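You operate a simulated robot arm through the tools that you are given. There is no shell and no other tool.

The job below is to be done with a simulated two-armed robot. You get a single attempt, and the scene is never put back.

JOB
Hold the brass sleeve and screw the green screw into it tight.
Fine: first stand the sleeve on the spares shelf, at its end next to the filter door; last, stand it on the trap shelf. Set down upright: brass sleeve.

Only the result counts: the job must be done as asked and must still hold three seconds after the hand-in. Knocking over, shifting, dropping, spilling or breaking anything else fails it.

ROBOT AND FRAMES
Two 7-joint arms with two-finger parallel grippers on one trunk, on a base that drives. Base frame: it is fixed to the floor where the robot stands at the start and does not move with it; the origin is under the middle of the robot, x ahead of it, y to its left, z up. Lengths are in m, angles in degrees, forces in N, time in s.
The left shoulder is at the start at [0.07, 0.188, 1.356], the right one opposite. With the tool pointing down near the work surface each hand reaches from about 0.1 to 0.68 m from the robot's upright axis, wherever it stands, measured 20 degrees to its own side. Places, roughly: blue filter [1.25, 1.5, 0.75]; brass sleeve [1, 1.5, 0.75]; green screw [1, 1.5, 0.75]; sleeve port [1.1, 1.6, 0.8]; spares shelf [1.1, 1.5, 0.7]; trap shelf [0.5, 2.7, 0.4]. Payload 3.91 kg a hand.
The TCP of each hand is the grasp point between the finger pads, 0.03 m short of the fingertips. In the tool frame z runs along the fingers and y along their closing line. Largest opening 0.11 m; finger width 0.02, thickness 0.01; the body of the gripper, 0.048 by 0.112 m, starts 0.055 m behind the TCP.
Orientation is told as [roll, pitch, yaw] about the base's x, y, z axes, in that order, counted from this pose: with the fingers straight down and closing along the base's y, the tool's x points along the base's -x, its y along +y and its z along -z.

CONTROLS
- The arms move only by the tool move_arm. It takes "left_targets", "right_targets" or both (then of equal length, played together; a hand with none holds still); each is text: rows parted by semicolons, each of 7 numbers parted by spaces: the shift along the tool's x, y, z in units of 30 mm (1.0 is 30 mm), then the turn, a rotation vector about the tool's x, y, z in units of 4 degrees (1.0 is 4 degrees), then the opening, from 0 (shut) to 1 (fully open). In form: tx ty tz ax ay az hand; .... A call has 1 to 20 rows; each row shifts and turns the commanded pose from where the row before left it, along the tool's axes as they then stand. A call with a number of a shift or a turn outside -1 to 1 is refused whole. A row lasts 0.2 s, in which the tool goes at most 0.05 m and 8.6 degrees; a call with a longer step from one row to the next is refused whole, and so is a gripper value outside its range. A pose out of reach is approached as far as the arm can. The call stops where the force on the tool passes 40 N (or 10 N more than at its start, if that is more) or the arm is blocked; 0.2 s more then pass. Each finger travels about 0.072 m/s and halts on what it meets, pressing with about 22 N; the grip force reading is that of the motor and also rises with nothing between the fingers. The clock runs only during rows and for 0.2 s after the last one: add rows that do not move to give the fingers time. It gives the time, the measured TCP pose, the force on the tool (base axes), the opening and the grip force at its end, in the units of the frame above (readings bear some noise), with the torque about the TCP (base axes, N m) and any sound that the robot's microphone picked up.
- Cameras (640 x 400 px; columns grow to the right, rows downward): "scene" is now at [0.1295, 0.006, 1.5665]; the picture's right is [0.09, -1.00, 0.00], its down [-0.73, -0.07, -0.68] and it looks along [0.68, 0.06, -0.73] (base axes); focal length 295 px, centre (320, 200). "left" rides on the left gripper at [0.073, -0.017, -0.103] in its tool frame; the picture's right is [0.23, 0.97, 0.00], its down [-0.76, 0.18, -0.62] and it looks along [-0.61, 0.14, 0.78] (tool axes); focal length 222 px, centre (320, 200). "right" rides on the right gripper at [0.072, 0.017, -0.103] in its tool frame; the picture's right is [-0.23, 0.97, 0.00], its down [-0.76, -0.18, -0.62] and it looks along [-0.61, -0.14, 0.78] (tool axes); focal length 222 px, centre (320, 200). There is no depth. A picture from a camera that has moved, and an enlarged one, comes with that camera's place and axes in the base frame and with its lens.
- get_image(camera): a new picture of that camera. The clock stands still meanwhile.
- slide_trunk(by): slides the trunk up (or, below 0, down) by that many m; the arms and the scene camera ride with it, the base frame stays. It gives what a move gives, with no picture.
- base_move(legs): drives the robot by 1 to 6 legs, each [ahead, turn to the left] in m and degrees, along the robot's own axes; the way and the turn of a leg run together, so that a leg with both is an arc; at most 1.5 m and 180 degrees a leg. The arms and the cameras ride along, it lands a little off, and it stops where it bumps. It gives what a move gives.
- head_to(pan, tilt): turns the head with the scene camera to pan (to the left, within 86 degrees either way) and tilt (down, from -29 to 69), counted from straight ahead of the robot. It gives what a move gives.
- zoom(camera, box): a new picture of the part [left, top, right, bottom] of that camera's present view, enlarged. The clock stands still meanwhile.
- hand_in(): hands the job in; it is judged then, once.

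Nothing tells you exact positions but the pictures and the camera data. Unless the task says otherwise, let go and move clear before handing in.

The tools are called after "Call:" as a command line: name --argument value ..., lists and objects as JSON in quotes. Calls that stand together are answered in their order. move_arm: Moves the arms, as the interface text tells. Its arguments: {"type":"object","properties":{"left_targets":{"type":"string"},"right_targets":{"type":"string"}},"required":[]} The other tools are called the same way: slide_trunk (by) slides the trunk up or down; base_move (legs) drives the base; head_to (pan, tilt) turns the head that bears the scene camera; get_image (camera) takes a picture; zoom (camera, box) takes an enlarged picture of a part of a camera's view; hand_in () hands the job in.

At the start:

```text
clock: 0.0
left_eef_pos: [0.5658, 0.2137, 0.9211]
left_tcp_rot: [-0.5, -3.8, 1.3]
left_force: [93.1, -130.7, -267.6]
left_moment: [17.59, -13.41, 12.63]
left_finger_gap: 0.1099
left_grip_force: 0.1
right_eef_pos: [0.6276, -0.2628, 0.9646]
right_tcp_rot: [0.0, -7.7, -0.3]
right_force: [114.5, 43.5, -265.5]
right_moment: [-6.37, -13.36, -4.95]
right_finger_gap: 0.1097
right_grip_force: 0.0
trunk travel left (down, up): [-0.866, 0.074]
robot x, y, heading: [0.003, 0.0034, 0.0]
head pan, tilt: [5.3, 46.9]
```

scene: 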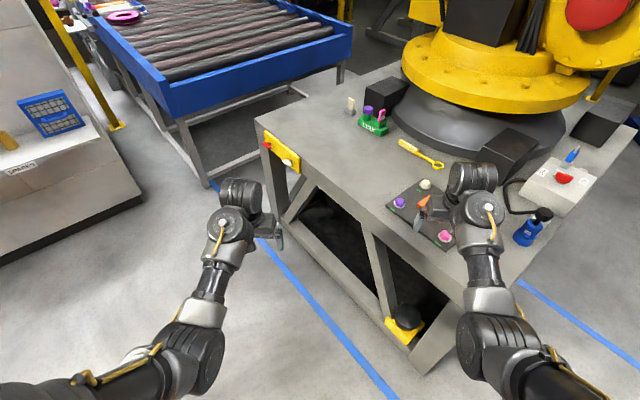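
right: 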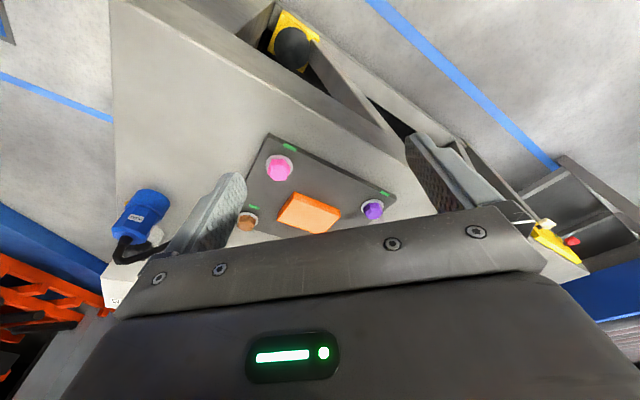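
left: 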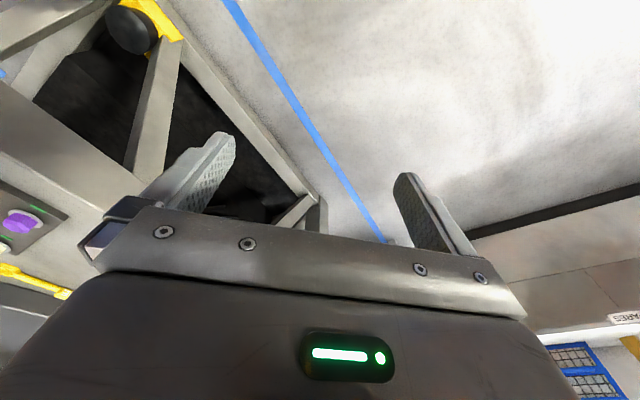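

I see a robot pedestal straight ahead and, at the far left, a grey cabinet with a "SPARES" label, a blue filter and something brass. I'll turn the head left to look at the spares shelf and, further on, the trap shelf.

Call:
head_to --pan 55 --tilt 30

Call:
get_image --camera "scene"

```text
clock: 1.2
left_eef_pos: [0.5689, 0.2144, 0.9213]
left_tcp_rot: [-0.6, -4.6, 1.7]
left_force: [44.8, -65.1, -125.2]
left_moment: [8.78, -6.34, 6.51]
left_finger_gap: 0.1098
left_grip_force: 0.1
right_eef_pos: [0.6299, -0.2624, 0.9663]
right_tcp_rot: [0.1, -8.5, -0.3]
right_force: [58.4, 28.9, -129.7]
right_moment: [-4.0, -6.53, -3.26]
right_finger_gap: 0.1099
right_grip_force: 0.0
trunk travel left (down, up): [-0.866, 0.074]
robot x, y, heading: [-0.0028, -0.0019, 0.2]
head pan, tilt: [55.0, 30.0]
```

```text
taken
camera scene: at [0.1021, 0.0727, 1.5917], right [0.82, -0.57, 0.0], down [-0.29, -0.41, -0.87], along [0.5, 0.71, -0.5], focal length 295 px, centre (320, 200)
```

scene: 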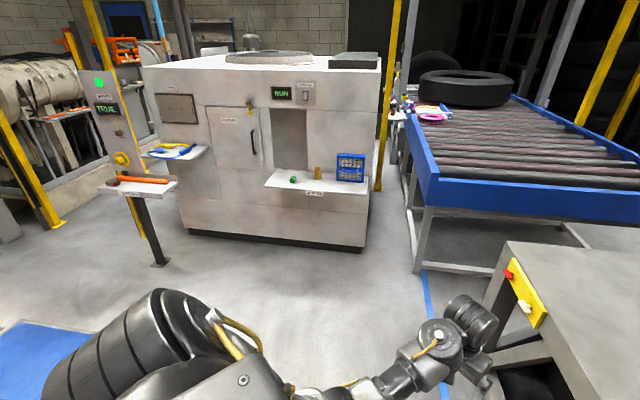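

Call:
zoom --camera "scene" --box '[130, 40, 390, 260]'

Call:
zoom --camera "scene" --box '[250, 140, 390, 220]'

Call:
zoom --camera "scene" --box '[70, 60, 230, 240]'

```text
1.82 times, centred on (260, 150) of scene
camera zoom: at [0.1021, 0.0727, 1.5917], right [0.82, -0.57, 0.0], down [-0.29, -0.41, -0.87], along [0.5, 0.71, -0.5], focal length 536 px, centre (429, 291)
```

zoom: 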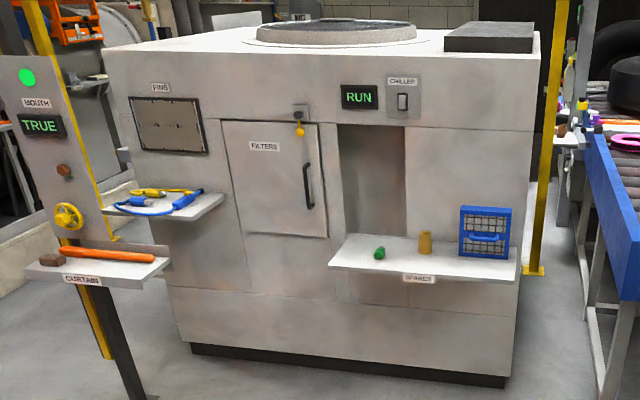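

```text
4.57 times, centred on (320, 180) of scene
camera zoom: at [0.1021, 0.0727, 1.5917], right [0.82, -0.57, 0.0], down [-0.29, -0.41, -0.87], along [0.5, 0.71, -0.5], focal length 1347 px, centre (320, 291)
```

zoom: 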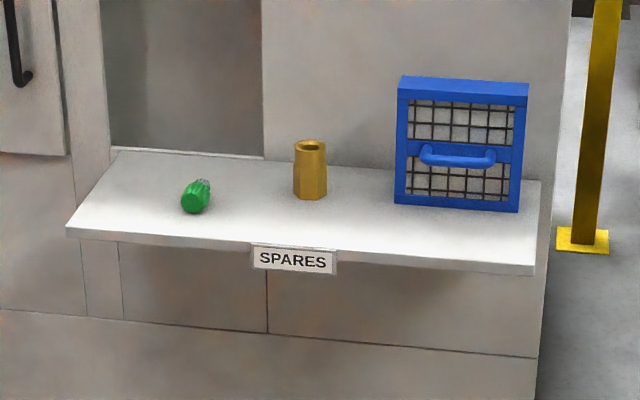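

```text
2.22 times, centred on (150, 150) of scene
camera zoom: at [0.1021, 0.0727, 1.5917], right [0.82, -0.57, 0.0], down [-0.29, -0.41, -0.87], along [0.5, 0.71, -0.5], focal length 655 px, centre (698, 311)
```

zoom: 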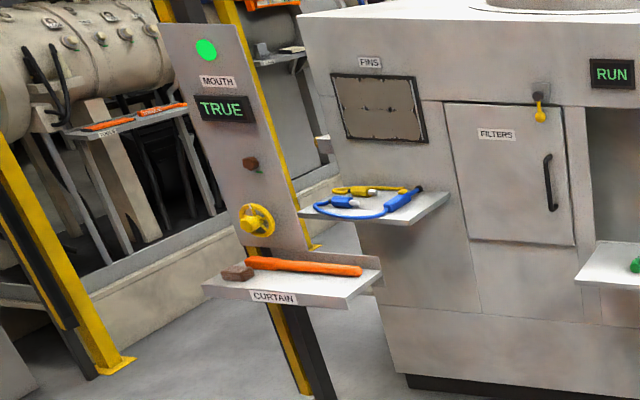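

The spares shelf sits on the front of a cabinet turned about 45°: the green screw lies near its left end (next to the FILTERS door), the brass hex sleeve stands mid-shelf, the blue filter at the right end. I'll drive to a spot in front of the shelf, still with a safe gap, and look closer.

Call:
base_move --legs '[[0, 62], [1.05, 0], [0, -16.5]]'

Call:
head_to --pan 0 --tilt 40

Call:
get_image --camera "scene"

```text
clock: 10.3
left_eef_pos: [0.7418, 1.483, 0.92]
left_tcp_rot: [-0.6, -4.7, 47.3]
left_force: [77.6, -13.2, -126.8]
left_moment: [10.72, 1.64, 6.42]
left_finger_gap: 0.11
left_grip_force: 0.0
right_eef_pos: [1.1234, 1.1944, 0.9656]
right_tcp_rot: [0.0, -8.7, 45.4]
right_force: [29.7, 55.4, -128.7]
right_moment: [2.5, -6.41, -2.22]
right_finger_gap: 0.1102
right_grip_force: 0.1
trunk travel left (down, up): [-0.866, 0.074]
robot x, y, heading: [0.4989, 0.9293, 45.5]
head pan, tilt: [55.0, 30.0]
```

```text
clock: 11.5
left_eef_pos: [0.7424, 1.4847, 0.9206]
left_tcp_rot: [-0.7, -5.1, 47.4]
left_force: [47.7, -8.9, -72.7]
left_moment: [6.34, 1.25, 3.97]
left_finger_gap: 0.1102
left_grip_force: 0.1
right_eef_pos: [1.1264, 1.1953, 0.9661]
right_tcp_rot: [0.1, -8.8, 45.2]
right_force: [12.1, 35.6, -73.4]
right_moment: [1.08, -4.26, -1.87]
right_finger_gap: 0.1099
right_grip_force: 0.0
trunk travel left (down, up): [-0.866, 0.074]
robot x, y, heading: [0.4977, 0.928, 45.4]
head pan, tilt: [0.0, 40.0]
```

```text
taken
camera scene: at [0.5911, 1.0233, 1.5764], right [0.71, -0.7, 0.0], down [-0.45, -0.46, -0.77], along [0.54, 0.55, -0.64], focal length 295 px, centre (320, 200)
```

scene: 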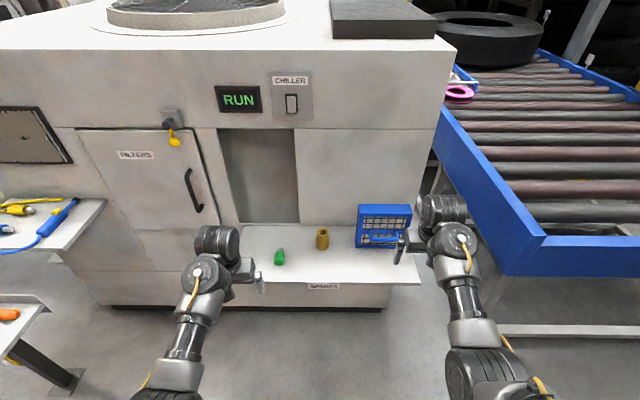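

The robot now faces the cabinet squarely. I'll zoom in on the shelf to locate the sleeve, the screw and the shelf edges.

Call:
zoom --camera "scene" --box '[230, 200, 430, 325]'

Call:
zoom --camera "scene" --box '[255, 215, 345, 271]'

Call:
get_image --camera "left"

Call:
get_image --camera "right"

```text
3.20 times, centred on (330, 262) of scene
camera zoom: at [0.5911, 1.0233, 1.5764], right [0.71, -0.7, 0.0], down [-0.45, -0.46, -0.77], along [0.54, 0.55, -0.64], focal length 943 px, centre (288, 0)
```

zoom: 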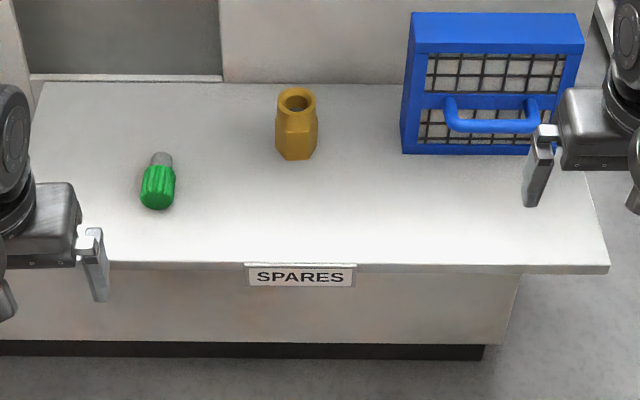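

```text
7.11 times, centred on (300, 243) of scene
camera zoom: at [0.5911, 1.0233, 1.5764], right [0.71, -0.7, 0.0], down [-0.45, -0.46, -0.77], along [0.54, 0.55, -0.64], focal length 2095 px, centre (462, -106)
```

zoom: 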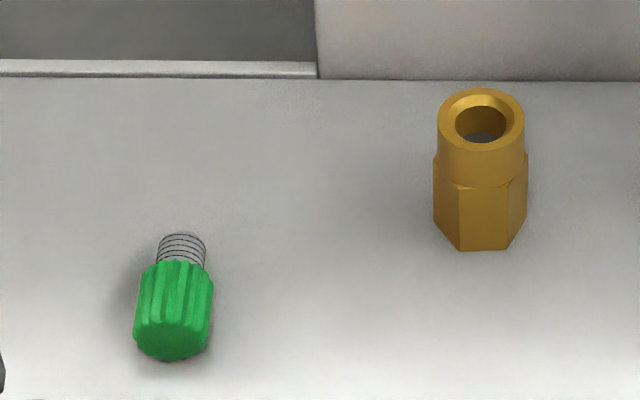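

```text
taken
camera left: at [0.6992, 1.4146, 1.0183], right [-0.87, 0.49, -0.03], down [0.34, 0.64, 0.69], along [0.36, 0.59, -0.73], focal length 222 px, centre (320, 200)
```

left: 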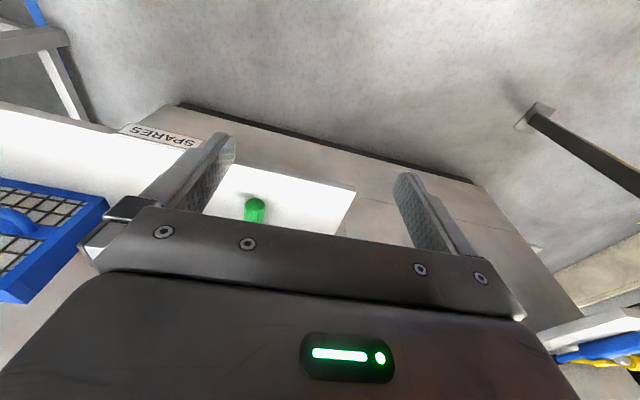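

```text
taken
camera right: at [1.0526, 1.1461, 1.0578], right [-0.53, 0.84, 0.04], down [0.59, 0.34, 0.73], along [0.61, 0.41, -0.68], focal length 222 px, centre (320, 200)
```

right: 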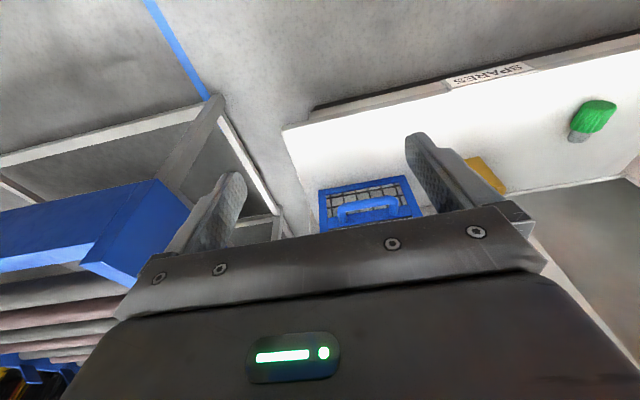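

The shelf top looks to be at z≈0.71, with the sleeve standing about 0.89 m ahead of me and the screw about 0.15 m left of it, its tip pointing at the cabinet. First I'll pull both hands back and level them so they stay clear when I drive closer.

Call:
move_arm --left_targets "1 0 0 0 0.16 0.06 1; 1 0 0 0 0.16 0.06 1; 1 0 0 0 0.16 0.06 1; 1 0 0 0 0.16 0.06 1; 1 0 0 0 0.16 0.06 1; 1 0 0 0 0.16 0.06 1; 1 0 0 0 0.16 0.06 1; 0 0 0 0 0.16 0.06 1" --right_targets "1 0 0 0 0.275 0 1; 1 0 0 0 0.275 0 1; 1 0 0 0 0.275 0 1; 1 0 0 0 0.275 0 1; 1 0 0 0 0.275 0 1; 1 0 0 0 0.275 0 1; 1 0 0 0 0.275 0 1; 1 0 0 0 0.275 0 1"

```text
clock: 11.8
left_eef_pos: [0.7412, 1.4819, 0.9223]
left_tcp_rot: [-0.8, -5.6, 47.6]
left_force: [22.7, 1.6, -32.5]
left_moment: [2.25, 0.64, 1.61]
left_finger_gap: 0.1098
left_grip_force: 0.0
right_eef_pos: [1.1239, 1.1929, 0.9672]
right_tcp_rot: [0.1, -9.5, 45.1]
right_force: [12.4, 19.2, -35.8]
right_moment: [0.44, -1.45, -0.59]
right_finger_gap: 0.1099
right_grip_force: 0.1
trunk travel left (down, up): [-0.866, 0.074]
robot x, y, heading: [0.4933, 0.9265, 45.7]
head pan, tilt: [0.0, 40.0]
stopped in row 1 (left hand): the force on the tool passed its limit at 120 N (the readings are from after the stop); the commanded pose is now the measured one
```

The move stopped on a leftover force reading rather than a contact (the readings are still settling). I'll let it settle with still rows and then retry gently.

Call:
move_arm --left_targets "0 0 0 0 0 0 1; 0 0 0 0 0 0 1; 0 0 0 0 0 0 1; 0 0 0 0 0 0 1; 0 0 0 0 0 0 1" --right_targets "0 0 0 0 0 0 1; 0 0 0 0 0 0 1; 0 0 0 0 0 0 1; 0 0 0 0 0 0 1; 0 0 0 0 0 0 1"

```text
clock: 12.2
left_eef_pos: [0.7412, 1.4828, 0.9225]
left_tcp_rot: [-0.9, -5.8, 47.6]
left_force: [12.7, 1.3, -18.4]
left_moment: [1.27, 0.41, 0.91]
left_finger_gap: 0.1101
left_grip_force: 0.0
right_eef_pos: [1.1254, 1.1944, 0.9659]
right_tcp_rot: [0.0, -9.5, 45.1]
right_force: [7.4, 11.3, -21.0]
right_moment: [0.25, -0.78, -0.33]
right_finger_gap: 0.1102
right_grip_force: 0.1
trunk travel left (down, up): [-0.866, 0.074]
robot x, y, heading: [0.4969, 0.9281, 45.5]
head pan, tilt: [0.0, 40.0]
stopped in row 2 (right hand): the force on the tool passed its limit at 54 N (the readings are from after the stop); the commanded pose is now the measured one
```

Call:
move_arm --left_targets "0 0 0 0 0 0 1; 0 0 0 0 0 0 1; 0 0 0 0 0 0 1; 0 0 0 0 0 0 1; 0 0 0 0 0 0 1" --right_targets "0 0 0 0 0 0 1; 0 0 0 0 0 0 1; 0 0 0 0 0 0 1; 0 0 0 0 0 0 1; 0 0 0 0 0 0 1"

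```text
clock: 13.3
left_eef_pos: [0.7424, 1.4838, 0.9212]
left_tcp_rot: [-0.8, -5.7, 47.6]
left_force: [10.3, 0.9, -16.0]
left_moment: [1.06, 0.28, 0.75]
left_finger_gap: 0.1101
left_grip_force: 0.1
right_eef_pos: [1.1252, 1.1935, 0.9663]
right_tcp_rot: [0.1, -9.7, 45.1]
right_force: [6.3, 9.2, -17.6]
right_moment: [0.25, -0.69, -0.27]
right_finger_gap: 0.11
right_grip_force: 0.0
trunk travel left (down, up): [-0.866, 0.074]
robot x, y, heading: [0.4947, 0.9278, 45.5]
head pan, tilt: [0.0, 40.0]
stopped in row 5 (right hand): the force on the tool passed its limit at 40 N (the readings are from after the stop); the commanded pose is now the measured one
```

The forces have settled to a small value. Retrying the pull-back.

Call:
move_arm --left_targets "0.3 0 0 0 0.1 0.06 1; 0.6 0 0 0 0.16 0.06 1; 1 0 0 0 0.16 0.06 1; 1 0 0 0 0.16 0.06 1; 1 0 0 0 0.16 0.06 1; 1 0 0 0 0.16 0.06 1; 1 0 0 0 0.16 0.06 1; 1 0 0 0 0.16 0.06 1; 0.5 0 0 0 0.16 0 1" --right_targets "0.3 0 0 0 0.2 0 1; 0.6 0 0 0 0.275 0 1; 1 0 0 0 0.275 0 1; 1 0 0 0 0.275 0 1; 1 0 0 0 0.275 0 1; 1 0 0 0 0.275 0 1; 1 0 0 0 0.275 0 1; 1 0 0 0 0.275 0 1; 1 0 0 0 0.275 0 1"

```text
clock: 13.6
left_eef_pos: [0.7416, 1.4812, 0.9227]
left_tcp_rot: [-0.8, -5.8, 47.8]
left_force: [10.3, 0.1, -15.0]
left_moment: [0.99, 0.25, 0.69]
left_finger_gap: 0.11
left_grip_force: 0.1
right_eef_pos: [1.124, 1.1923, 0.9663]
right_tcp_rot: [0.1, -9.7, 45.1]
right_force: [6.4, 9.4, -18.3]
right_moment: [0.21, -0.72, -0.27]
right_finger_gap: 0.1099
right_grip_force: 0.1
trunk travel left (down, up): [-0.866, 0.074]
robot x, y, heading: [0.4964, 0.9296, 45.4]
head pan, tilt: [0.0, 40.0]
stopped in row 1 (right hand): the force on the tool passed its limit at 58 N (the readings are from after the stop); the commanded pose is now the measured one
```

Still tripping on the force limit as soon as both hands move. I'll test a single hand with very small steps to learn how the force responds.

Call:
move_arm --left_targets "0 0 -0.1 0 0 0 1; 0 0 -0.2 0 0 0 1; 0 0 -0.3 0 0 0 1; 0 0 -0.3 0 0 0 1"

```text
clock: 14.0
left_eef_pos: [0.7421, 1.4821, 0.9239]
left_tcp_rot: [-0.8, -6.1, 47.8]
left_force: [11.0, 1.0, -16.7]
left_moment: [1.11, 0.3, 0.78]
left_finger_gap: 0.1104
left_grip_force: 0.0
right_eef_pos: [1.1242, 1.1933, 0.9658]
right_tcp_rot: [0.0, -9.8, 45.0]
right_force: [4.0, 6.3, -12.1]
right_moment: [0.22, -0.48, -0.15]
right_finger_gap: 0.11
right_grip_force: 0.0
trunk travel left (down, up): [-0.866, 0.074]
robot x, y, heading: [0.496, 0.9248, 45.8]
head pan, tilt: [0.0, 40.0]
stopped in row 1 (left hand): the force on the tool passed its limit at 47 N (the readings are from after the stop); the commanded pose is now the measured one
```

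Call:
move_arm --left_targets "0 0 0 0 0 0 1; 0 0 0 0 0 0 1; 0 0 0 0 0 0 1; 0 0 0 0 0 0 1; 0 0 0 0 0 0 1; 0 0 0 0 0 0 1; 0 0 0 0 0 0 1; 0 0 0 0 0 0 1; 0 0 0 0 0 0 1; 0 0 0 0 0 0 1" --right_targets "0 0 0 0 0 0 1; 0 0 0 0 0 0 1; 0 0 0 0 0 0 1; 0 0 0 0 0 0 1; 0 0 0 0 0 0 1; 0 0 0 0 0 0 1; 0 0 0 0 0 0 1; 0 0 0 0 0 0 1; 0 0 0 0 0 0 1; 0 0 0 0 0 0 1"

Call:
zoom --camera "scene" --box '[120, 190, 280, 400]'

Call:
zoom --camera "scene" --box '[380, 180, 560, 400]'

```text
clock: 16.2
left_eef_pos: [0.7412, 1.4815, 0.9239]
left_tcp_rot: [-1.0, -6.0, 47.7]
left_force: [18.9, -2.1, -29.8]
left_moment: [2.41, 0.38, 1.55]
left_finger_gap: 0.1099
left_grip_force: 0.0
right_eef_pos: [1.1251, 1.1932, 0.9655]
right_tcp_rot: [0.1, -9.7, 45.0]
right_force: [4.9, 9.1, -20.5]
right_moment: [0.35, -1.07, -0.34]
right_finger_gap: 0.11
right_grip_force: 0.0
trunk travel left (down, up): [-0.866, 0.074]
robot x, y, heading: [0.4947, 0.9302, 45.7]
head pan, tilt: [0.0, 40.0]
```

```text
1.90 times, centred on (200, 295) of scene
camera zoom: at [0.591, 1.0234, 1.5764], right [0.71, -0.7, 0.0], down [-0.45, -0.46, -0.77], along [0.54, 0.55, -0.64], focal length 561 px, centre (549, 19)
```

zoom: 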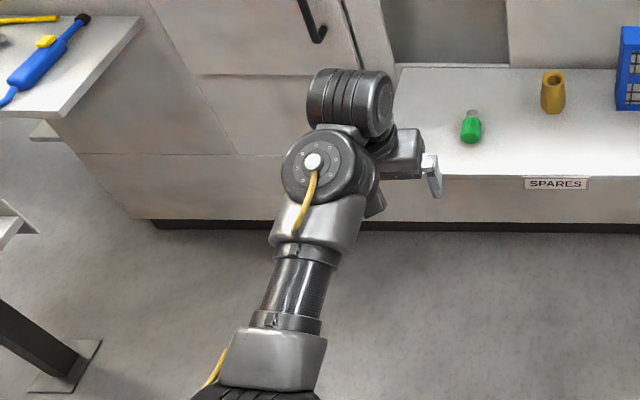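

```text
1.82 times, centred on (470, 290) of scene
camera zoom: at [0.591, 1.0234, 1.5764], right [0.71, -0.7, 0.0], down [-0.45, -0.46, -0.77], along [0.54, 0.55, -0.64], focal length 536 px, centre (47, 36)
```

zoom: 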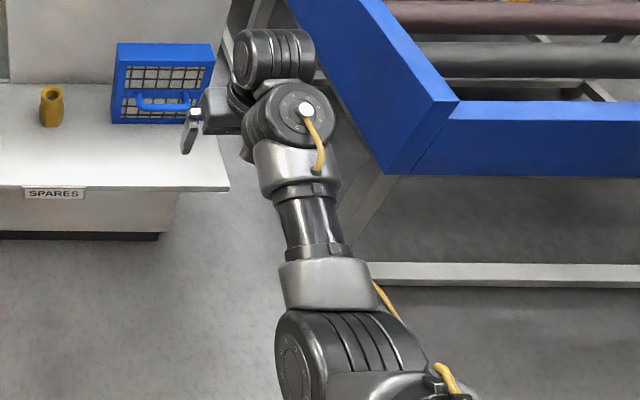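

Even at rest the hands report a steady force with nothing touching them, so it is an internal load. I'll try a small motion in the opposite sense (forward/down) to see whether the load eases.

Call:
move_arm --left_targets "-0.2 0 0.2 0 0 0 1; -0.2 0 0.2 0 0 0 1; 0 0 0 0 0 0 1"

```text
clock: 17.0
left_eef_pos: [0.751, 1.4913, 0.9146]
left_tcp_rot: [-1.0, -6.0, 47.7]
left_force: [-0.2, 1.3, 0.1]
left_moment: [0.02, -0.03, 0.03]
left_finger_gap: 0.1099
left_grip_force: 0.1
right_eef_pos: [1.1248, 1.1931, 0.9667]
right_tcp_rot: [0.1, -9.7, 45.0]
right_force: [4.5, 8.3, -20.2]
right_moment: [0.38, -1.09, -0.41]
right_finger_gap: 0.1098
right_grip_force: 0.1
trunk travel left (down, up): [-0.866, 0.074]
robot x, y, heading: [0.495, 0.9262, 45.5]
head pan, tilt: [0.0, 40.0]
```

Moving forward and down released the load, so the arms start at their elbow-flex limit: the hands can't come nearer to the shoulders. I'll raise the trunk for more room above the shelf and then bring the hands back while lowering them.

Call:
slide_trunk --by 0.07

Call:
move_arm --right_targets "-0.2 0 0.2 0 0 0 1; -0.2 0 0.3 0 0 0 1; 0 0 0 0 0 0 1"

```text
clock: 18.1
left_eef_pos: [0.751, 1.4924, 0.9832]
left_tcp_rot: [-1.0, -6.0, 47.7]
left_force: [0.7, 0.0, 1.0]
left_moment: [-0.02, 0.02, 0.01]
left_finger_gap: 0.1099
left_grip_force: 0.1
right_eef_pos: [1.1253, 1.1941, 1.0363]
right_tcp_rot: [0.2, -9.7, 45.0]
right_force: [3.8, 10.2, -20.1]
right_moment: [0.38, -1.11, -0.41]
right_finger_gap: 0.1101
right_grip_force: 0.1
trunk travel left (down, up): [-0.936, 0.004]
robot x, y, heading: [0.4959, 0.9308, 45.7]
head pan, tilt: [0.0, 40.0]
```

```text
clock: 18.9
left_eef_pos: [0.7501, 1.492, 0.9825]
left_tcp_rot: [-0.9, -6.0, 47.7]
left_force: [0.1, 0.2, 0.0]
left_moment: [0.01, 0.02, 0.0]
left_finger_gap: 0.1097
left_grip_force: 0.0
right_eef_pos: [1.1336, 1.2024, 1.0234]
right_tcp_rot: [0.1, -9.7, 44.9]
right_force: [-0.8, 0.4, 0.0]
right_moment: [-0.05, -0.02, 0.02]
right_finger_gap: 0.11
right_grip_force: 0.1
trunk travel left (down, up): [-0.936, 0.004]
robot x, y, heading: [0.4954, 0.9261, 45.7]
head pan, tilt: [0.0, 40.0]
```

Both hands are now unloaded. Next I lower them and draw them back along the free path before driving closer.

Call:
move_arm --left_targets "0 0 0.5 0 0.2 0.1 1; 0 0 1 0 0.25 0.1 1; 0 0 1 0 0.25 0.1 1; 0 0 1 0 0.25 0.1 1; 0 0 1 0 0.25 0.1 1; 0 0 1 0 0.25 0 1; 0.5 0 0.5 0 0.1 0 1; 1 0 0 0 0 0 1; 1 0 0 0 0 0 1; 1 0 0 0 0 0 1; 1 0 0 0 0 0 1; 0.5 0 0 0 0 0 1; 0 0 0 0 0 0 1" --right_targets "0 0 0.5 0 0.3 0 1; 0 0 1 0 0.35 0 1; 0 0 1 0 0.35 0 1; 0 0 1 0 0.35 0 1; 0 0 1 0 0.35 0 1; 0 0 1 0 0.35 0 1; 0.5 0 1 0 0.35 0 1; 1 0 0 0 0 0 1; 1 0 0 0 0 0 1; 1 0 0 0 0 0 1; 1 0 0 0 0 0 1; 0.5 0 0 0 0 0 1; 0 0 0 0 0 0 1"

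```text
clock: 21.7
left_eef_pos: [0.653, 1.3919, 0.8046]
left_tcp_rot: [-0.7, 0.2, 45.6]
left_force: [0.6, -0.3, 0.2]
left_moment: [0.01, -0.02, -0.01]
left_finger_gap: 0.1099
left_grip_force: 0.0
right_eef_pos: [1.1263, 1.1974, 0.8383]
right_tcp_rot: [0.1, -1.8, 45.4]
right_force: [-0.3, -0.2, -0.1]
right_moment: [0.01, -0.01, -0.01]
right_finger_gap: 0.1099
right_grip_force: 0.1
right hand out of reach, approached as far as the arm can: row 6, 7, 8, 9, 10, 11, 12
trunk travel left (down, up): [-0.936, 0.004]
robot x, y, heading: [0.4993, 0.9309, 45.7]
head pan, tilt: [0.0, 40.0]
```

The left hand moved as planned; the right hand got stuck at a joint limit partway. I'll try bringing the right hand back with small moves and see how it answers.

Call:
move_arm --right_targets "0.5 0 0 0 0 0 1; 1 0 0 0 0 0 1; 1 0 0 0 0 0 1; 0 0 0 0 0 0 1"

Call:
get_image --camera "scene"

```text
clock: 22.7
left_eef_pos: [0.6519, 1.3924, 0.801]
left_tcp_rot: [-1.0, 0.2, 45.7]
left_force: [-0.5, -0.1, 0.2]
left_moment: [-0.04, -0.02, -0.03]
left_finger_gap: 0.11
left_grip_force: 0.1
right_eef_pos: [1.0631, 1.1367, 0.8374]
right_tcp_rot: [0.0, 0.0, 45.1]
right_force: [0.0, -0.2, -0.3]
right_moment: [-0.01, -0.01, 0.02]
right_finger_gap: 0.1098
right_grip_force: 0.1
trunk travel left (down, up): [-0.936, 0.004]
robot x, y, heading: [0.4973, 0.9277, 45.6]
head pan, tilt: [0.0, 40.0]
```

```text
taken
camera scene: at [0.5888, 1.0273, 1.6462], right [0.71, -0.7, 0.0], down [-0.45, -0.46, -0.77], along [0.54, 0.55, -0.64], focal length 295 px, centre (320, 200)
```

scene: 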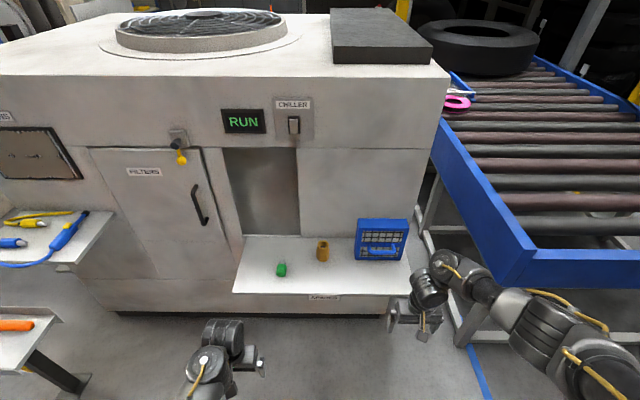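

Call:
move_arm --right_targets "0.5 0 0 0 0 0 1; 1 0 0 0 0 0 1; 1 0 0 0 0 0 1; 1 0 0 0 0 0 1; 0.5 0 0 0 0 0 1; 0 0 0 0 0 0 1"

Call:
head_to --pan -20 --tilt 60

Call:
get_image --camera "scene"

```text
clock: 24.1
left_eef_pos: [0.6535, 1.3915, 0.8037]
left_tcp_rot: [-0.7, 0.2, 45.6]
left_force: [0.0, 0.5, -1.2]
left_moment: [-0.01, 0.01, 0.02]
left_finger_gap: 0.1102
left_grip_force: 0.0
right_eef_pos: [0.9799, 1.0497, 0.8368]
right_tcp_rot: [0.1, -0.2, 45.1]
right_force: [-0.3, 0.3, -0.2]
right_moment: [0.03, -0.04, -0.01]
right_finger_gap: 0.11
right_grip_force: 0.0
trunk travel left (down, up): [-0.936, 0.004]
robot x, y, heading: [0.4956, 0.9267, 45.6]
head pan, tilt: [0.0, 40.0]
```

```text
clock: 24.9
left_eef_pos: [0.6539, 1.3903, 0.8043]
left_tcp_rot: [-0.8, 0.2, 45.6]
left_force: [0.1, 0.3, 0.0]
left_moment: [0.02, 0.03, 0.02]
left_finger_gap: 0.1102
left_grip_force: 0.1
right_eef_pos: [0.9799, 1.0487, 0.8361]
right_tcp_rot: [0.1, -0.1, 45.1]
right_force: [0.4, 0.9, 0.9]
right_moment: [-0.02, 0.02, 0.0]
right_finger_gap: 0.11
right_grip_force: 0.1
trunk travel left (down, up): [-0.936, 0.004]
robot x, y, heading: [0.4989, 0.9274, 45.6]
head pan, tilt: [-20.0, 60.0]
```

```text
taken
camera scene: at [0.5914, 0.9914, 1.6197], right [0.43, -0.9, 0.0], down [-0.78, -0.37, -0.5], along [0.45, 0.22, -0.87], focal length 295 px, centre (320, 200)
```

scene: 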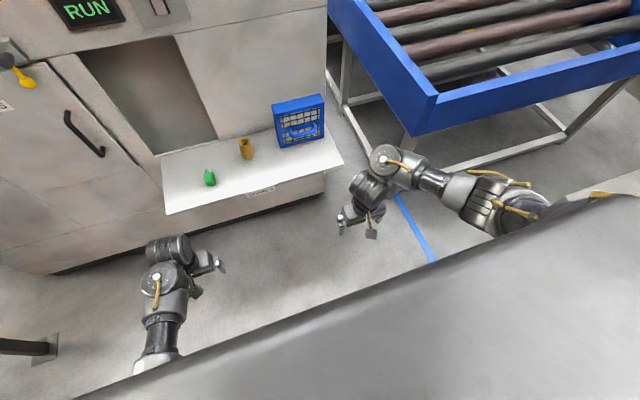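

Call:
head_to --pan 50 --tilt 55

Call:
get_image --camera "scene"

```text
clock: 26.3
left_eef_pos: [0.6525, 1.3914, 0.8033]
left_tcp_rot: [-0.7, 0.2, 45.6]
left_force: [0.9, 0.4, 0.0]
left_moment: [0.02, 0.01, -0.01]
left_finger_gap: 0.1102
left_grip_force: 0.0
right_eef_pos: [0.9795, 1.0481, 0.8361]
right_tcp_rot: [0.2, 0.0, 45.1]
right_force: [0.4, -0.9, 0.3]
right_moment: [0.01, 0.0, -0.02]
right_finger_gap: 0.1099
right_grip_force: 0.0
trunk travel left (down, up): [-0.936, 0.004]
robot x, y, heading: [0.4966, 0.9281, 45.7]
head pan, tilt: [50.0, 55.0]
```

```text
taken
camera scene: at [0.5246, 1.0344, 1.6257], right [1.0, 0.1, 0.0], down [0.08, -0.82, -0.57], along [-0.06, 0.57, -0.82], focal length 295 px, centre (320, 200)
```

scene: 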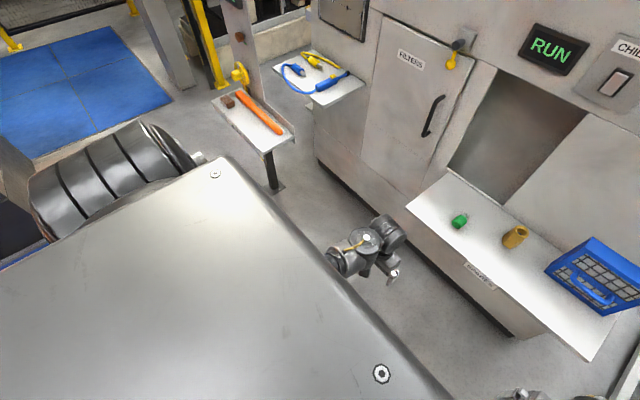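

The surroundings left (curtain shelf) and right (conveyor) leave enough room. I'll drive to about 0.36 m nearer and 0.15 m further left, facing the shelf again.

Call:
base_move --legs '[[0, 22.5], [0.39, 0], [0, -22.6]]'

Call:
head_to --pan 0 --tilt 55

Call:
get_image --camera "scene"

```text
clock: 31.1
left_eef_pos: [0.7964, 1.755, 0.8041]
left_tcp_rot: [-0.8, 0.1, 45.8]
left_force: [-0.8, 0.3, 0.0]
left_moment: [-0.02, 0.02, -0.06]
left_finger_gap: 0.1098
left_grip_force: 0.0
right_eef_pos: [1.1244, 1.4133, 0.8361]
right_tcp_rot: [0.0, -0.1, 45.3]
right_force: [-1.0, 0.4, 0.9]
right_moment: [0.04, 0.01, -0.02]
right_finger_gap: 0.1099
right_grip_force: 0.0
trunk travel left (down, up): [-0.936, 0.004]
robot x, y, heading: [0.639, 1.293, 45.9]
head pan, tilt: [50.0, 55.0]
```

```text
clock: 32.3
left_eef_pos: [0.7981, 1.754, 0.8034]
left_tcp_rot: [-0.7, 0.2, 45.8]
left_force: [0.4, -0.4, -0.1]
left_moment: [0.0, 0.01, -0.01]
left_finger_gap: 0.1101
left_grip_force: 0.0
right_eef_pos: [1.1246, 1.4139, 0.836]
right_tcp_rot: [0.1, -0.1, 45.3]
right_force: [-0.1, -0.4, -0.7]
right_moment: [0.0, -0.01, -0.02]
right_finger_gap: 0.1102
right_grip_force: 0.0
trunk travel left (down, up): [-0.936, 0.004]
robot x, y, heading: [0.6443, 1.2913, 45.7]
head pan, tilt: [0.0, 55.0]
```

```text
taken
camera scene: at [0.7273, 1.3777, 1.6257], right [0.72, -0.7, 0.0], down [-0.57, -0.59, -0.57], along [0.4, 0.41, -0.82], focal length 295 px, centre (320, 200)
```

scene: 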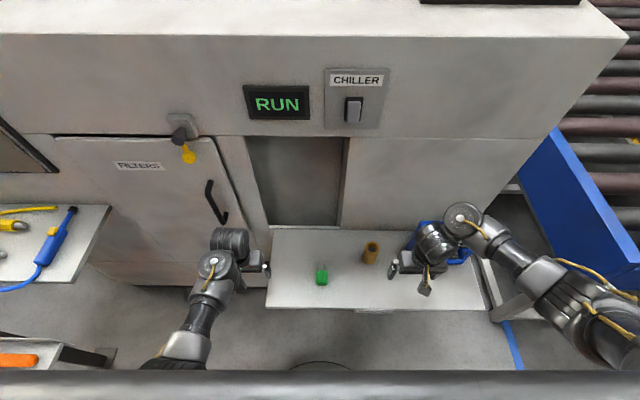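

Now I'm parked close in front of the shelf. Zooming for accurate positions of sleeve, screw and shelf edges.

Call:
zoom --camera "scene" --box '[300, 225, 396, 285]'

Call:
zoom --camera "scene" --box '[190, 200, 510, 400]'

Call:
get_image --camera "right"

Call:
get_image --camera "left"

```text
6.67 times, centred on (348, 255) of scene
camera zoom: at [0.7273, 1.3777, 1.6257], right [0.72, -0.7, 0.0], down [-0.57, -0.59, -0.57], along [0.4, 0.41, -0.82], focal length 1964 px, centre (133, -167)
```

zoom: 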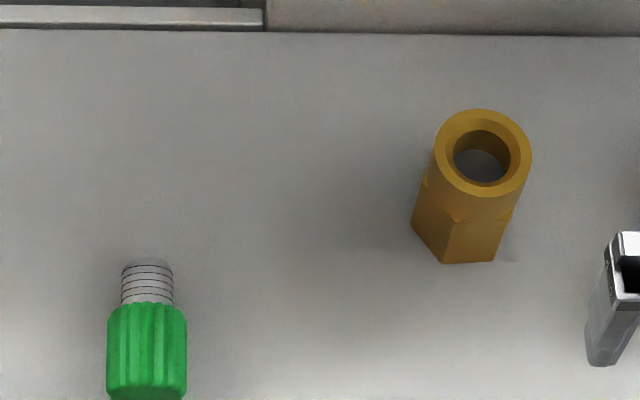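

```text
2.00 times, centred on (350, 300) of scene
camera zoom: at [0.7273, 1.3777, 1.6257], right [0.72, -0.7, 0.0], down [-0.57, -0.59, -0.57], along [0.4, 0.41, -0.82], focal length 589 px, centre (260, 0)
```

zoom: 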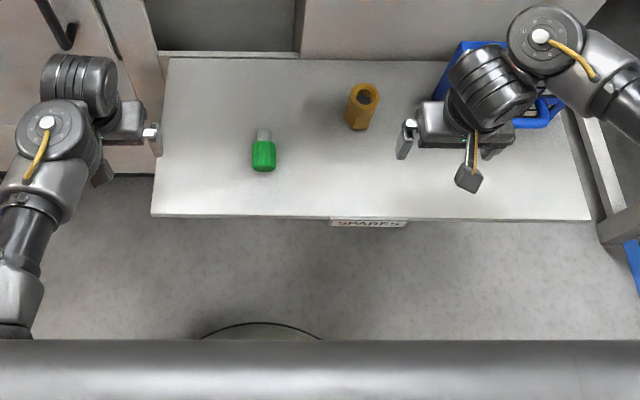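

```text
taken
camera right: at [1.0621, 1.3762, 0.9405], right [-0.53, 0.85, 0.0], down [0.66, 0.41, 0.62], along [0.53, 0.33, -0.78], focal length 222 px, centre (320, 200)
```

right: 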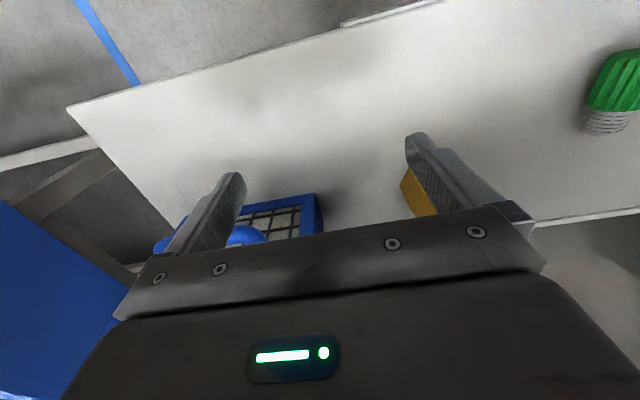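

```text
taken
camera left: at [0.7588, 1.6931, 0.9082], right [-0.86, 0.52, -0.01], down [0.4, 0.68, 0.62], along [0.33, 0.53, -0.79], focal length 222 px, centre (320, 200)
```

left: 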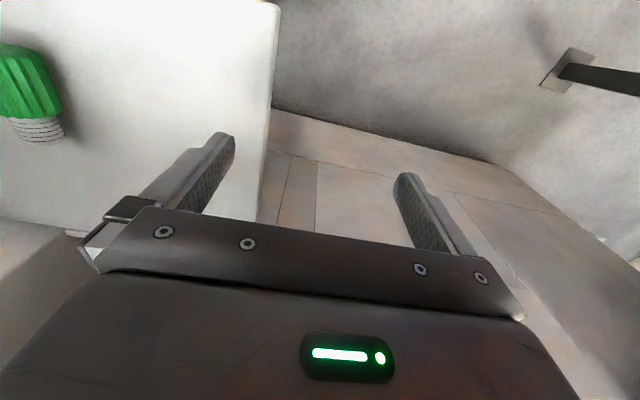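

From this view I put the sleeve at about (1.127, 1.552) with a flat nearly facing me, the screw head about 0.45 m ahead of the robot, and the shelf's left end 0.16 m left of my centreline. The right hand goes up, then over the sleeve, turned about 27° so its fingers will close on two flats.

Call:
move_arm --right_targets "0 0 -0.6 0 0 0 1; 0 0 -0.6 0 0 0 1; 0 0.8 0 0 0 0 1; 0 0.8 0 0 0 0 1; 0 0.8 0 0 0 0 1; 0 0.78 0 0 0 0 1; -0.83 0 0 0 0 0 1; -0.83 0 0 0 0 0 1; -0.83 0 0 0 0 0 1; -0.84 0 0 0 0 0 1; 0 0 0 0 0 0.96 1; 0 0 0 0 0 0.96 1; 0 0 0 0 0 0.96 1; 0 0 0 0 0 0.96 1; 0 0 0 0 0 0.96 1; 0 0 0 0 0 0.96 1; 0 0 0 0 0 0.96 1; 0 0 0 0 0 0 1"

Call:
zoom --camera "scene" --box '[290, 190, 450, 290]'

Call:
get_image --camera "right"

```text
clock: 36.1
left_eef_pos: [0.7974, 1.7545, 0.8035]
left_tcp_rot: [-0.7, 0.2, 45.8]
left_force: [0.0, 0.3, -0.6]
left_moment: [0.0, 0.01, -0.02]
left_finger_gap: 0.1099
left_grip_force: 0.0
right_eef_pos: [1.1266, 1.5525, 0.8728]
right_tcp_rot: [0.1, 0.0, 18.2]
right_force: [0.3, -0.6, -0.4]
right_moment: [0.0, 0.02, -0.01]
right_finger_gap: 0.1101
right_grip_force: 0.0
trunk travel left (down, up): [-0.936, 0.004]
robot x, y, heading: [0.642, 1.2882, 45.8]
head pan, tilt: [0.0, 55.0]
```

```text
4.00 times, centred on (370, 240) of scene
camera zoom: at [0.7274, 1.3778, 1.6257], right [0.72, -0.7, 0.0], down [-0.57, -0.59, -0.57], along [0.4, 0.41, -0.82], focal length 1179 px, centre (120, 40)
```

zoom: 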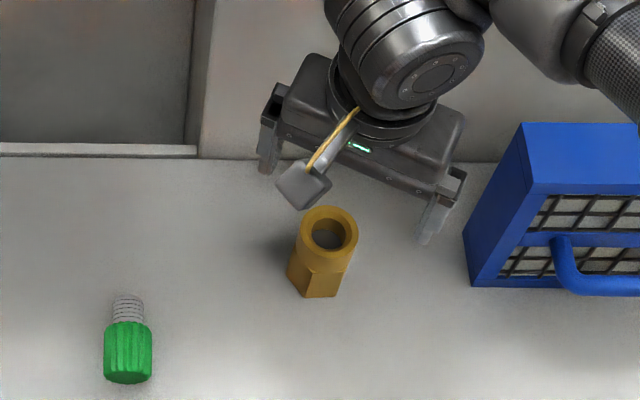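

```text
taken
camera right: at [1.0535, 1.5472, 0.977], right [-0.09, 1.0, 0.0], down [0.78, 0.07, 0.62], along [0.62, 0.06, -0.78], focal length 222 px, centre (320, 200)
```

right: 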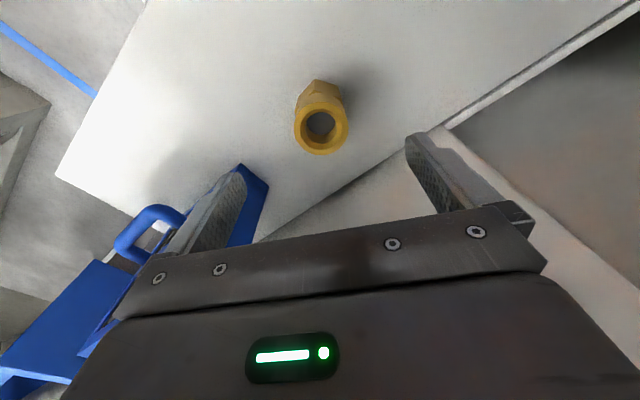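

Call:
zoom --camera "right" --box '[270, 60, 370, 170]'

```text
3.64 times, centred on (320, 115) of right
camera zoom: at [1.0535, 1.5472, 0.977], right [-0.09, 1.0, 0.0], down [0.78, 0.07, 0.62], along [0.62, 0.06, -0.78], focal length 808 px, centre (320, 509)
```

zoom: 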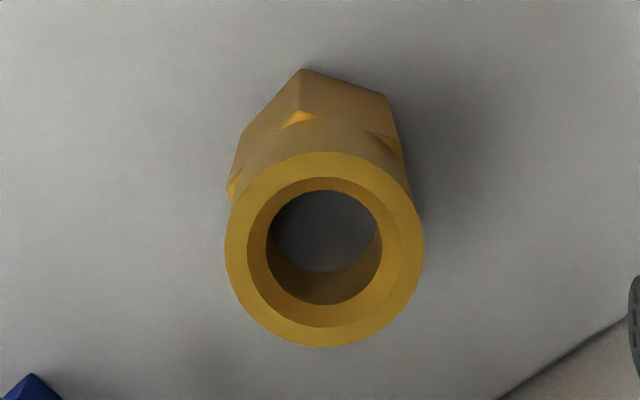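

The finger line matches the sleeve's flats and the hand is centred to within about 2 mm. I'll descend around the sleeve.

Call:
move_arm --right_targets "0.05 0.07 0.6 0 0 0 1; 0 0 0.7 0 0 0 1; 0 0 0.7 0 0 0 1; 0 0 0.7 0 0 0 1; 0 0 0.6 0 0 0 1; 0 0 0.5 0 0 0 1; 0 0 0 0 0 0 1"

Call:
get_image --camera "right"

Call:
zoom --camera "scene" --box '[290, 190, 450, 290]'

```text
clock: 37.7
left_eef_pos: [0.7979, 1.7542, 0.8035]
left_tcp_rot: [-0.6, 0.1, 45.8]
left_force: [0.2, 0.1, -0.1]
left_moment: [-0.01, -0.01, 0.01]
left_finger_gap: 0.11
left_grip_force: 0.0
right_eef_pos: [1.1251, 1.5537, 0.7575]
right_tcp_rot: [0.3, 0.0, 18.4]
right_force: [-0.1, 0.0, -0.5]
right_moment: [0.0, 0.0, 0.02]
right_finger_gap: 0.1103
right_grip_force: 0.0
trunk travel left (down, up): [-0.936, 0.004]
robot x, y, heading: [0.6415, 1.2898, 45.8]
head pan, tilt: [0.0, 55.0]
```

```text
taken
camera right: at [1.0509, 1.5491, 0.8623], right [-0.09, 1.0, 0.0], down [0.78, 0.07, 0.62], along [0.62, 0.06, -0.78], focal length 222 px, centre (320, 200)
```

right: 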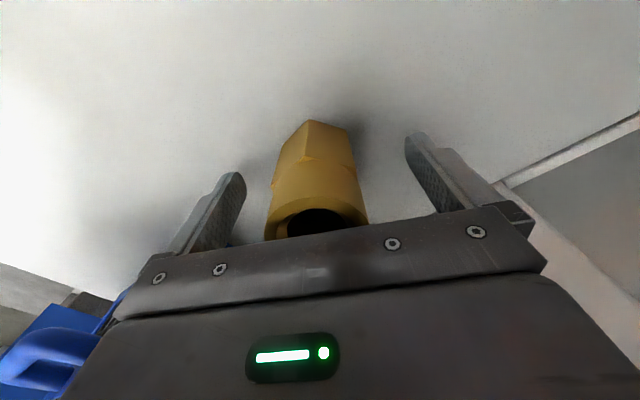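

```text
4.00 times, centred on (370, 240) of scene
camera zoom: at [0.7274, 1.3776, 1.6257], right [0.72, -0.7, 0.0], down [-0.57, -0.59, -0.57], along [0.4, 0.41, -0.82], focal length 1179 px, centre (120, 40)
```

zoom: 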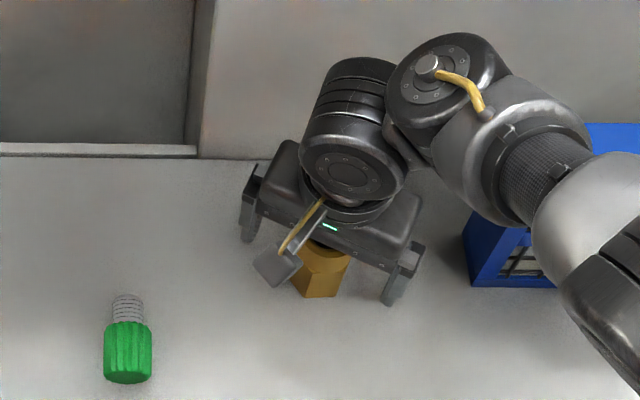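

Call:
move_arm --right_targets "0 0 0.1 0 0 0 1; 0 0 0.1 0 0 0 1; 0 0 0 0 0 0 1"

Call:
zoom --camera "right" --box '[220, 90, 460, 240]'

```text
clock: 38.5
left_eef_pos: [0.7981, 1.7548, 0.8037]
left_tcp_rot: [-0.8, 0.3, 45.8]
left_force: [0.5, 0.0, 0.2]
left_moment: [0.0, 0.0, 0.01]
left_finger_gap: 0.11
left_grip_force: 0.0
right_eef_pos: [1.1248, 1.5535, 0.7532]
right_tcp_rot: [0.1, -0.1, 18.4]
right_force: [0.1, -0.1, 0.0]
right_moment: [-0.01, 0.0, 0.01]
right_finger_gap: 0.11
right_grip_force: 0.0
trunk travel left (down, up): [-0.936, 0.004]
robot x, y, heading: [0.642, 1.2912, 45.5]
head pan, tilt: [0.0, 55.0]
```

```text
2.67 times, centred on (340, 165) of right
camera zoom: at [1.0515, 1.5486, 0.8564], right [-0.09, 1.0, 0.0], down [0.78, 0.07, 0.62], along [0.62, 0.06, -0.78], focal length 592 px, centre (267, 293)
```

zoom: 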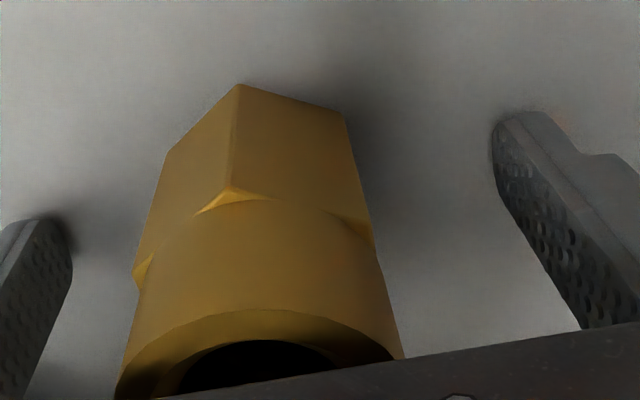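

Fingers are just above the shelf (which seems to be at z≈0.715–0.72) and flank the flats. Closing the right hand on the sleeve.

Call:
move_arm --right_targets "0 0 0 0 0 0 0.7; 0 0 0 0 0 0 0.5; 0 0 0 0 0 0 0.3; 0 0 0 0 0 0 0.2; 0 0 0 0 0 0 0.2; 0 0 0 0 0 0 0.2"

Call:
get_image --camera "right"

```text
clock: 39.9
left_eef_pos: [0.7987, 1.7544, 0.8032]
left_tcp_rot: [-0.8, 0.2, 45.8]
left_force: [-0.6, 0.1, 0.3]
left_moment: [-0.02, -0.01, 0.0]
left_finger_gap: 0.11
left_grip_force: 0.1
right_eef_pos: [1.1254, 1.5544, 0.752]
right_tcp_rot: [0.1, -0.1, 18.4]
right_force: [-0.8, 0.2, 0.6]
right_moment: [-0.04, 0.01, -0.01]
right_finger_gap: 0.0439
right_grip_force: 22.6
trunk travel left (down, up): [-0.936, 0.004]
robot x, y, heading: [0.6433, 1.2918, 45.9]
head pan, tilt: [0.0, 55.0]
```

```text
taken
camera right: at [1.0515, 1.5488, 0.8566], right [-0.09, 1.0, 0.0], down [0.78, 0.07, 0.62], along [0.62, 0.06, -0.78], focal length 222 px, centre (320, 200)
```

right: 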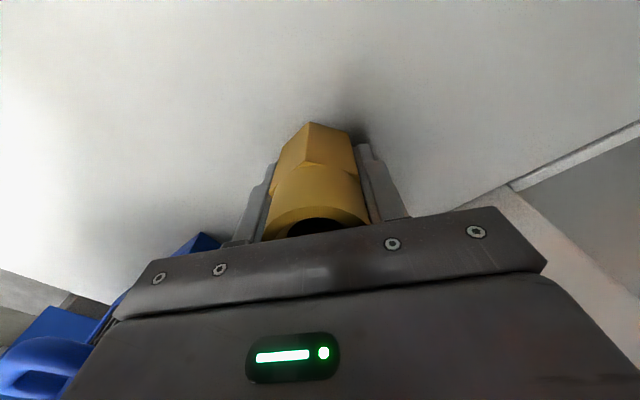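

The sleeve is gripped on its flats (0.044 m across). Now I'll lift it 6 cm and carry it over to the left end of the shelf, above the empty spot beyond the screw.

Call:
move_arm --right_targets "0 0 -0.3 0 0 0 0.2; 0 0 -0.7 0 0 0 0.2; 0 0 -0.7 0 0 0 0.2; 0 0 -0.3 0 0 0 0.2; 0.58 0.886 0 0 0 0 0.2; 0.58 0.886 0 0 0 0 0.2; 0.58 0.886 0 0 0 0 0.2; 0.58 0.886 0 0 0 0 0.2; 0.58 0.886 0 0 0 0 0.2; 0.58 0.886 0 0 0 0 0.2; 0.58 0.886 0 0 0 0 0.2; 0.57 0.886 0 0 0 0 0.2; 0 0 0 0 0 0 0.2"

Call:
get_image --camera "scene"

Call:
get_image --camera "right"

```text
clock: 42.9
left_eef_pos: [0.7977, 1.7541, 0.804]
left_tcp_rot: [-0.7, 0.2, 45.8]
left_force: [0.2, -0.3, 0.3]
left_moment: [-0.02, -0.03, -0.02]
left_finger_gap: 0.1102
left_grip_force: 0.1
right_eef_pos: [1.0265, 1.6501, 0.7844]
right_tcp_rot: [-4.7, -2.9, 14.2]
right_force: [0.4, 0.5, -1.5]
right_moment: [-0.04, -0.01, 0.0]
right_finger_gap: 0.0437
right_grip_force: 22.0
right hand out of reach, approached as far as the arm can: row 12
trunk travel left (down, up): [-0.936, 0.004]
robot x, y, heading: [0.6412, 1.2884, 45.8]
head pan, tilt: [0.0, 55.0]
stopped in row 13 (right hand): the arm was blocked; the commanded pose is now the measured one
```

```text
taken
camera scene: at [0.7281, 1.3782, 1.6256], right [0.72, -0.7, 0.0], down [-0.57, -0.59, -0.57], along [0.4, 0.41, -0.82], focal length 295 px, centre (320, 200)
```

scene: 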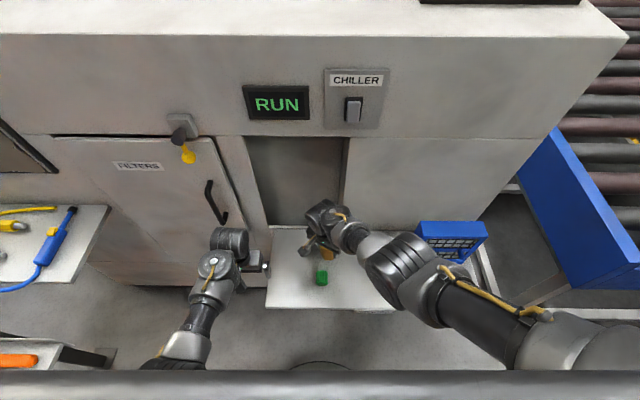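

```text
taken
camera right: at [0.9463, 1.6568, 0.8844], right [-0.01, 1.0, -0.07], down [0.74, 0.06, 0.67], along [0.68, -0.04, -0.74], focal length 222 px, centre (320, 200)
```

right: 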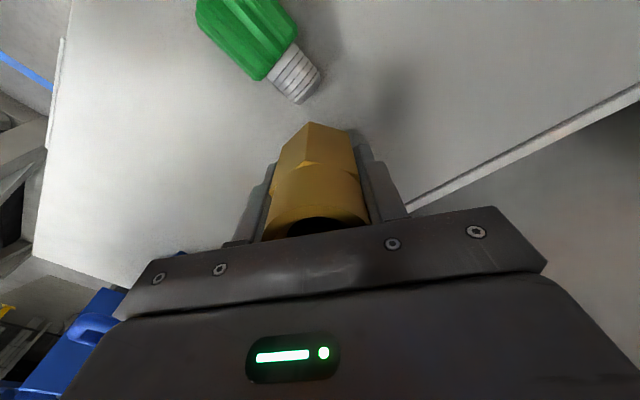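

The right arm ran into a joint limit while crossing over (the wrist can't turn that way with the arm this far left). The sleeve is still held and clear of the screw; I'll back up a little, level the hand and turn it counter-clockwise instead.

Call:
move_arm --right_targets "-0.3 -0.5 -0.3 0 0 0 0.2; -0.3 -0.5 -0.4 -0.3 0.2 0 0.2; -0.2 -0.4 -0.4 -0.4 0.25 0 0.2; 0 0 0 -0.4 0.25 0 0.2; 0 0 0 0 0 -0.5 0.2; 0 0 0 0 0 -1 0.2; 0 0 0 0 0 -1 0.2; 0 0 0 0 0 -1 0.2; 0 0 0 0 0 -1 0.2; 0 0 0 0 0 -1 0.2; 0 0 0 0 0 -1 0.2; 0 0 0 0 0 0 0.2"

Call:
get_image --camera "scene"

```text
clock: 45.5
left_eef_pos: [0.7974, 1.7549, 0.8034]
left_tcp_rot: [-0.7, 0.3, 45.8]
left_force: [-0.1, -0.7, 0.6]
left_moment: [0.01, 0.02, 0.0]
left_finger_gap: 0.11
left_grip_force: 0.0
right_eef_pos: [1.0552, 1.6181, 0.8233]
right_tcp_rot: [-0.2, -0.1, 40.3]
right_force: [0.5, 0.4, -1.0]
right_moment: [-0.03, 0.02, -0.02]
right_finger_gap: 0.0437
right_grip_force: 21.7
trunk travel left (down, up): [-0.936, 0.004]
robot x, y, heading: [0.6438, 1.2917, 45.6]
head pan, tilt: [0.0, 55.0]
```

```text
taken
camera scene: at [0.7273, 1.3779, 1.6257], right [0.72, -0.7, 0.0], down [-0.57, -0.59, -0.57], along [0.4, 0.41, -0.82], focal length 295 px, centre (320, 200)
```

scene: 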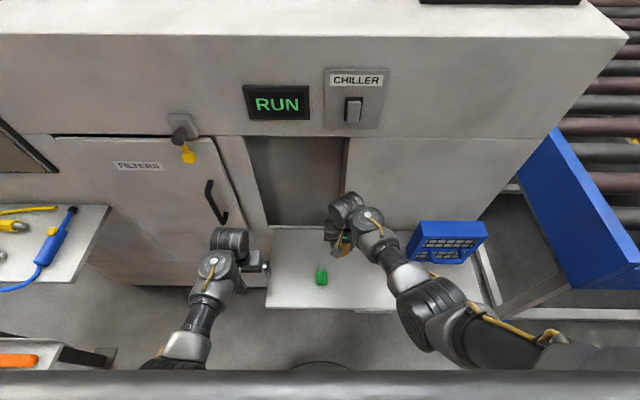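

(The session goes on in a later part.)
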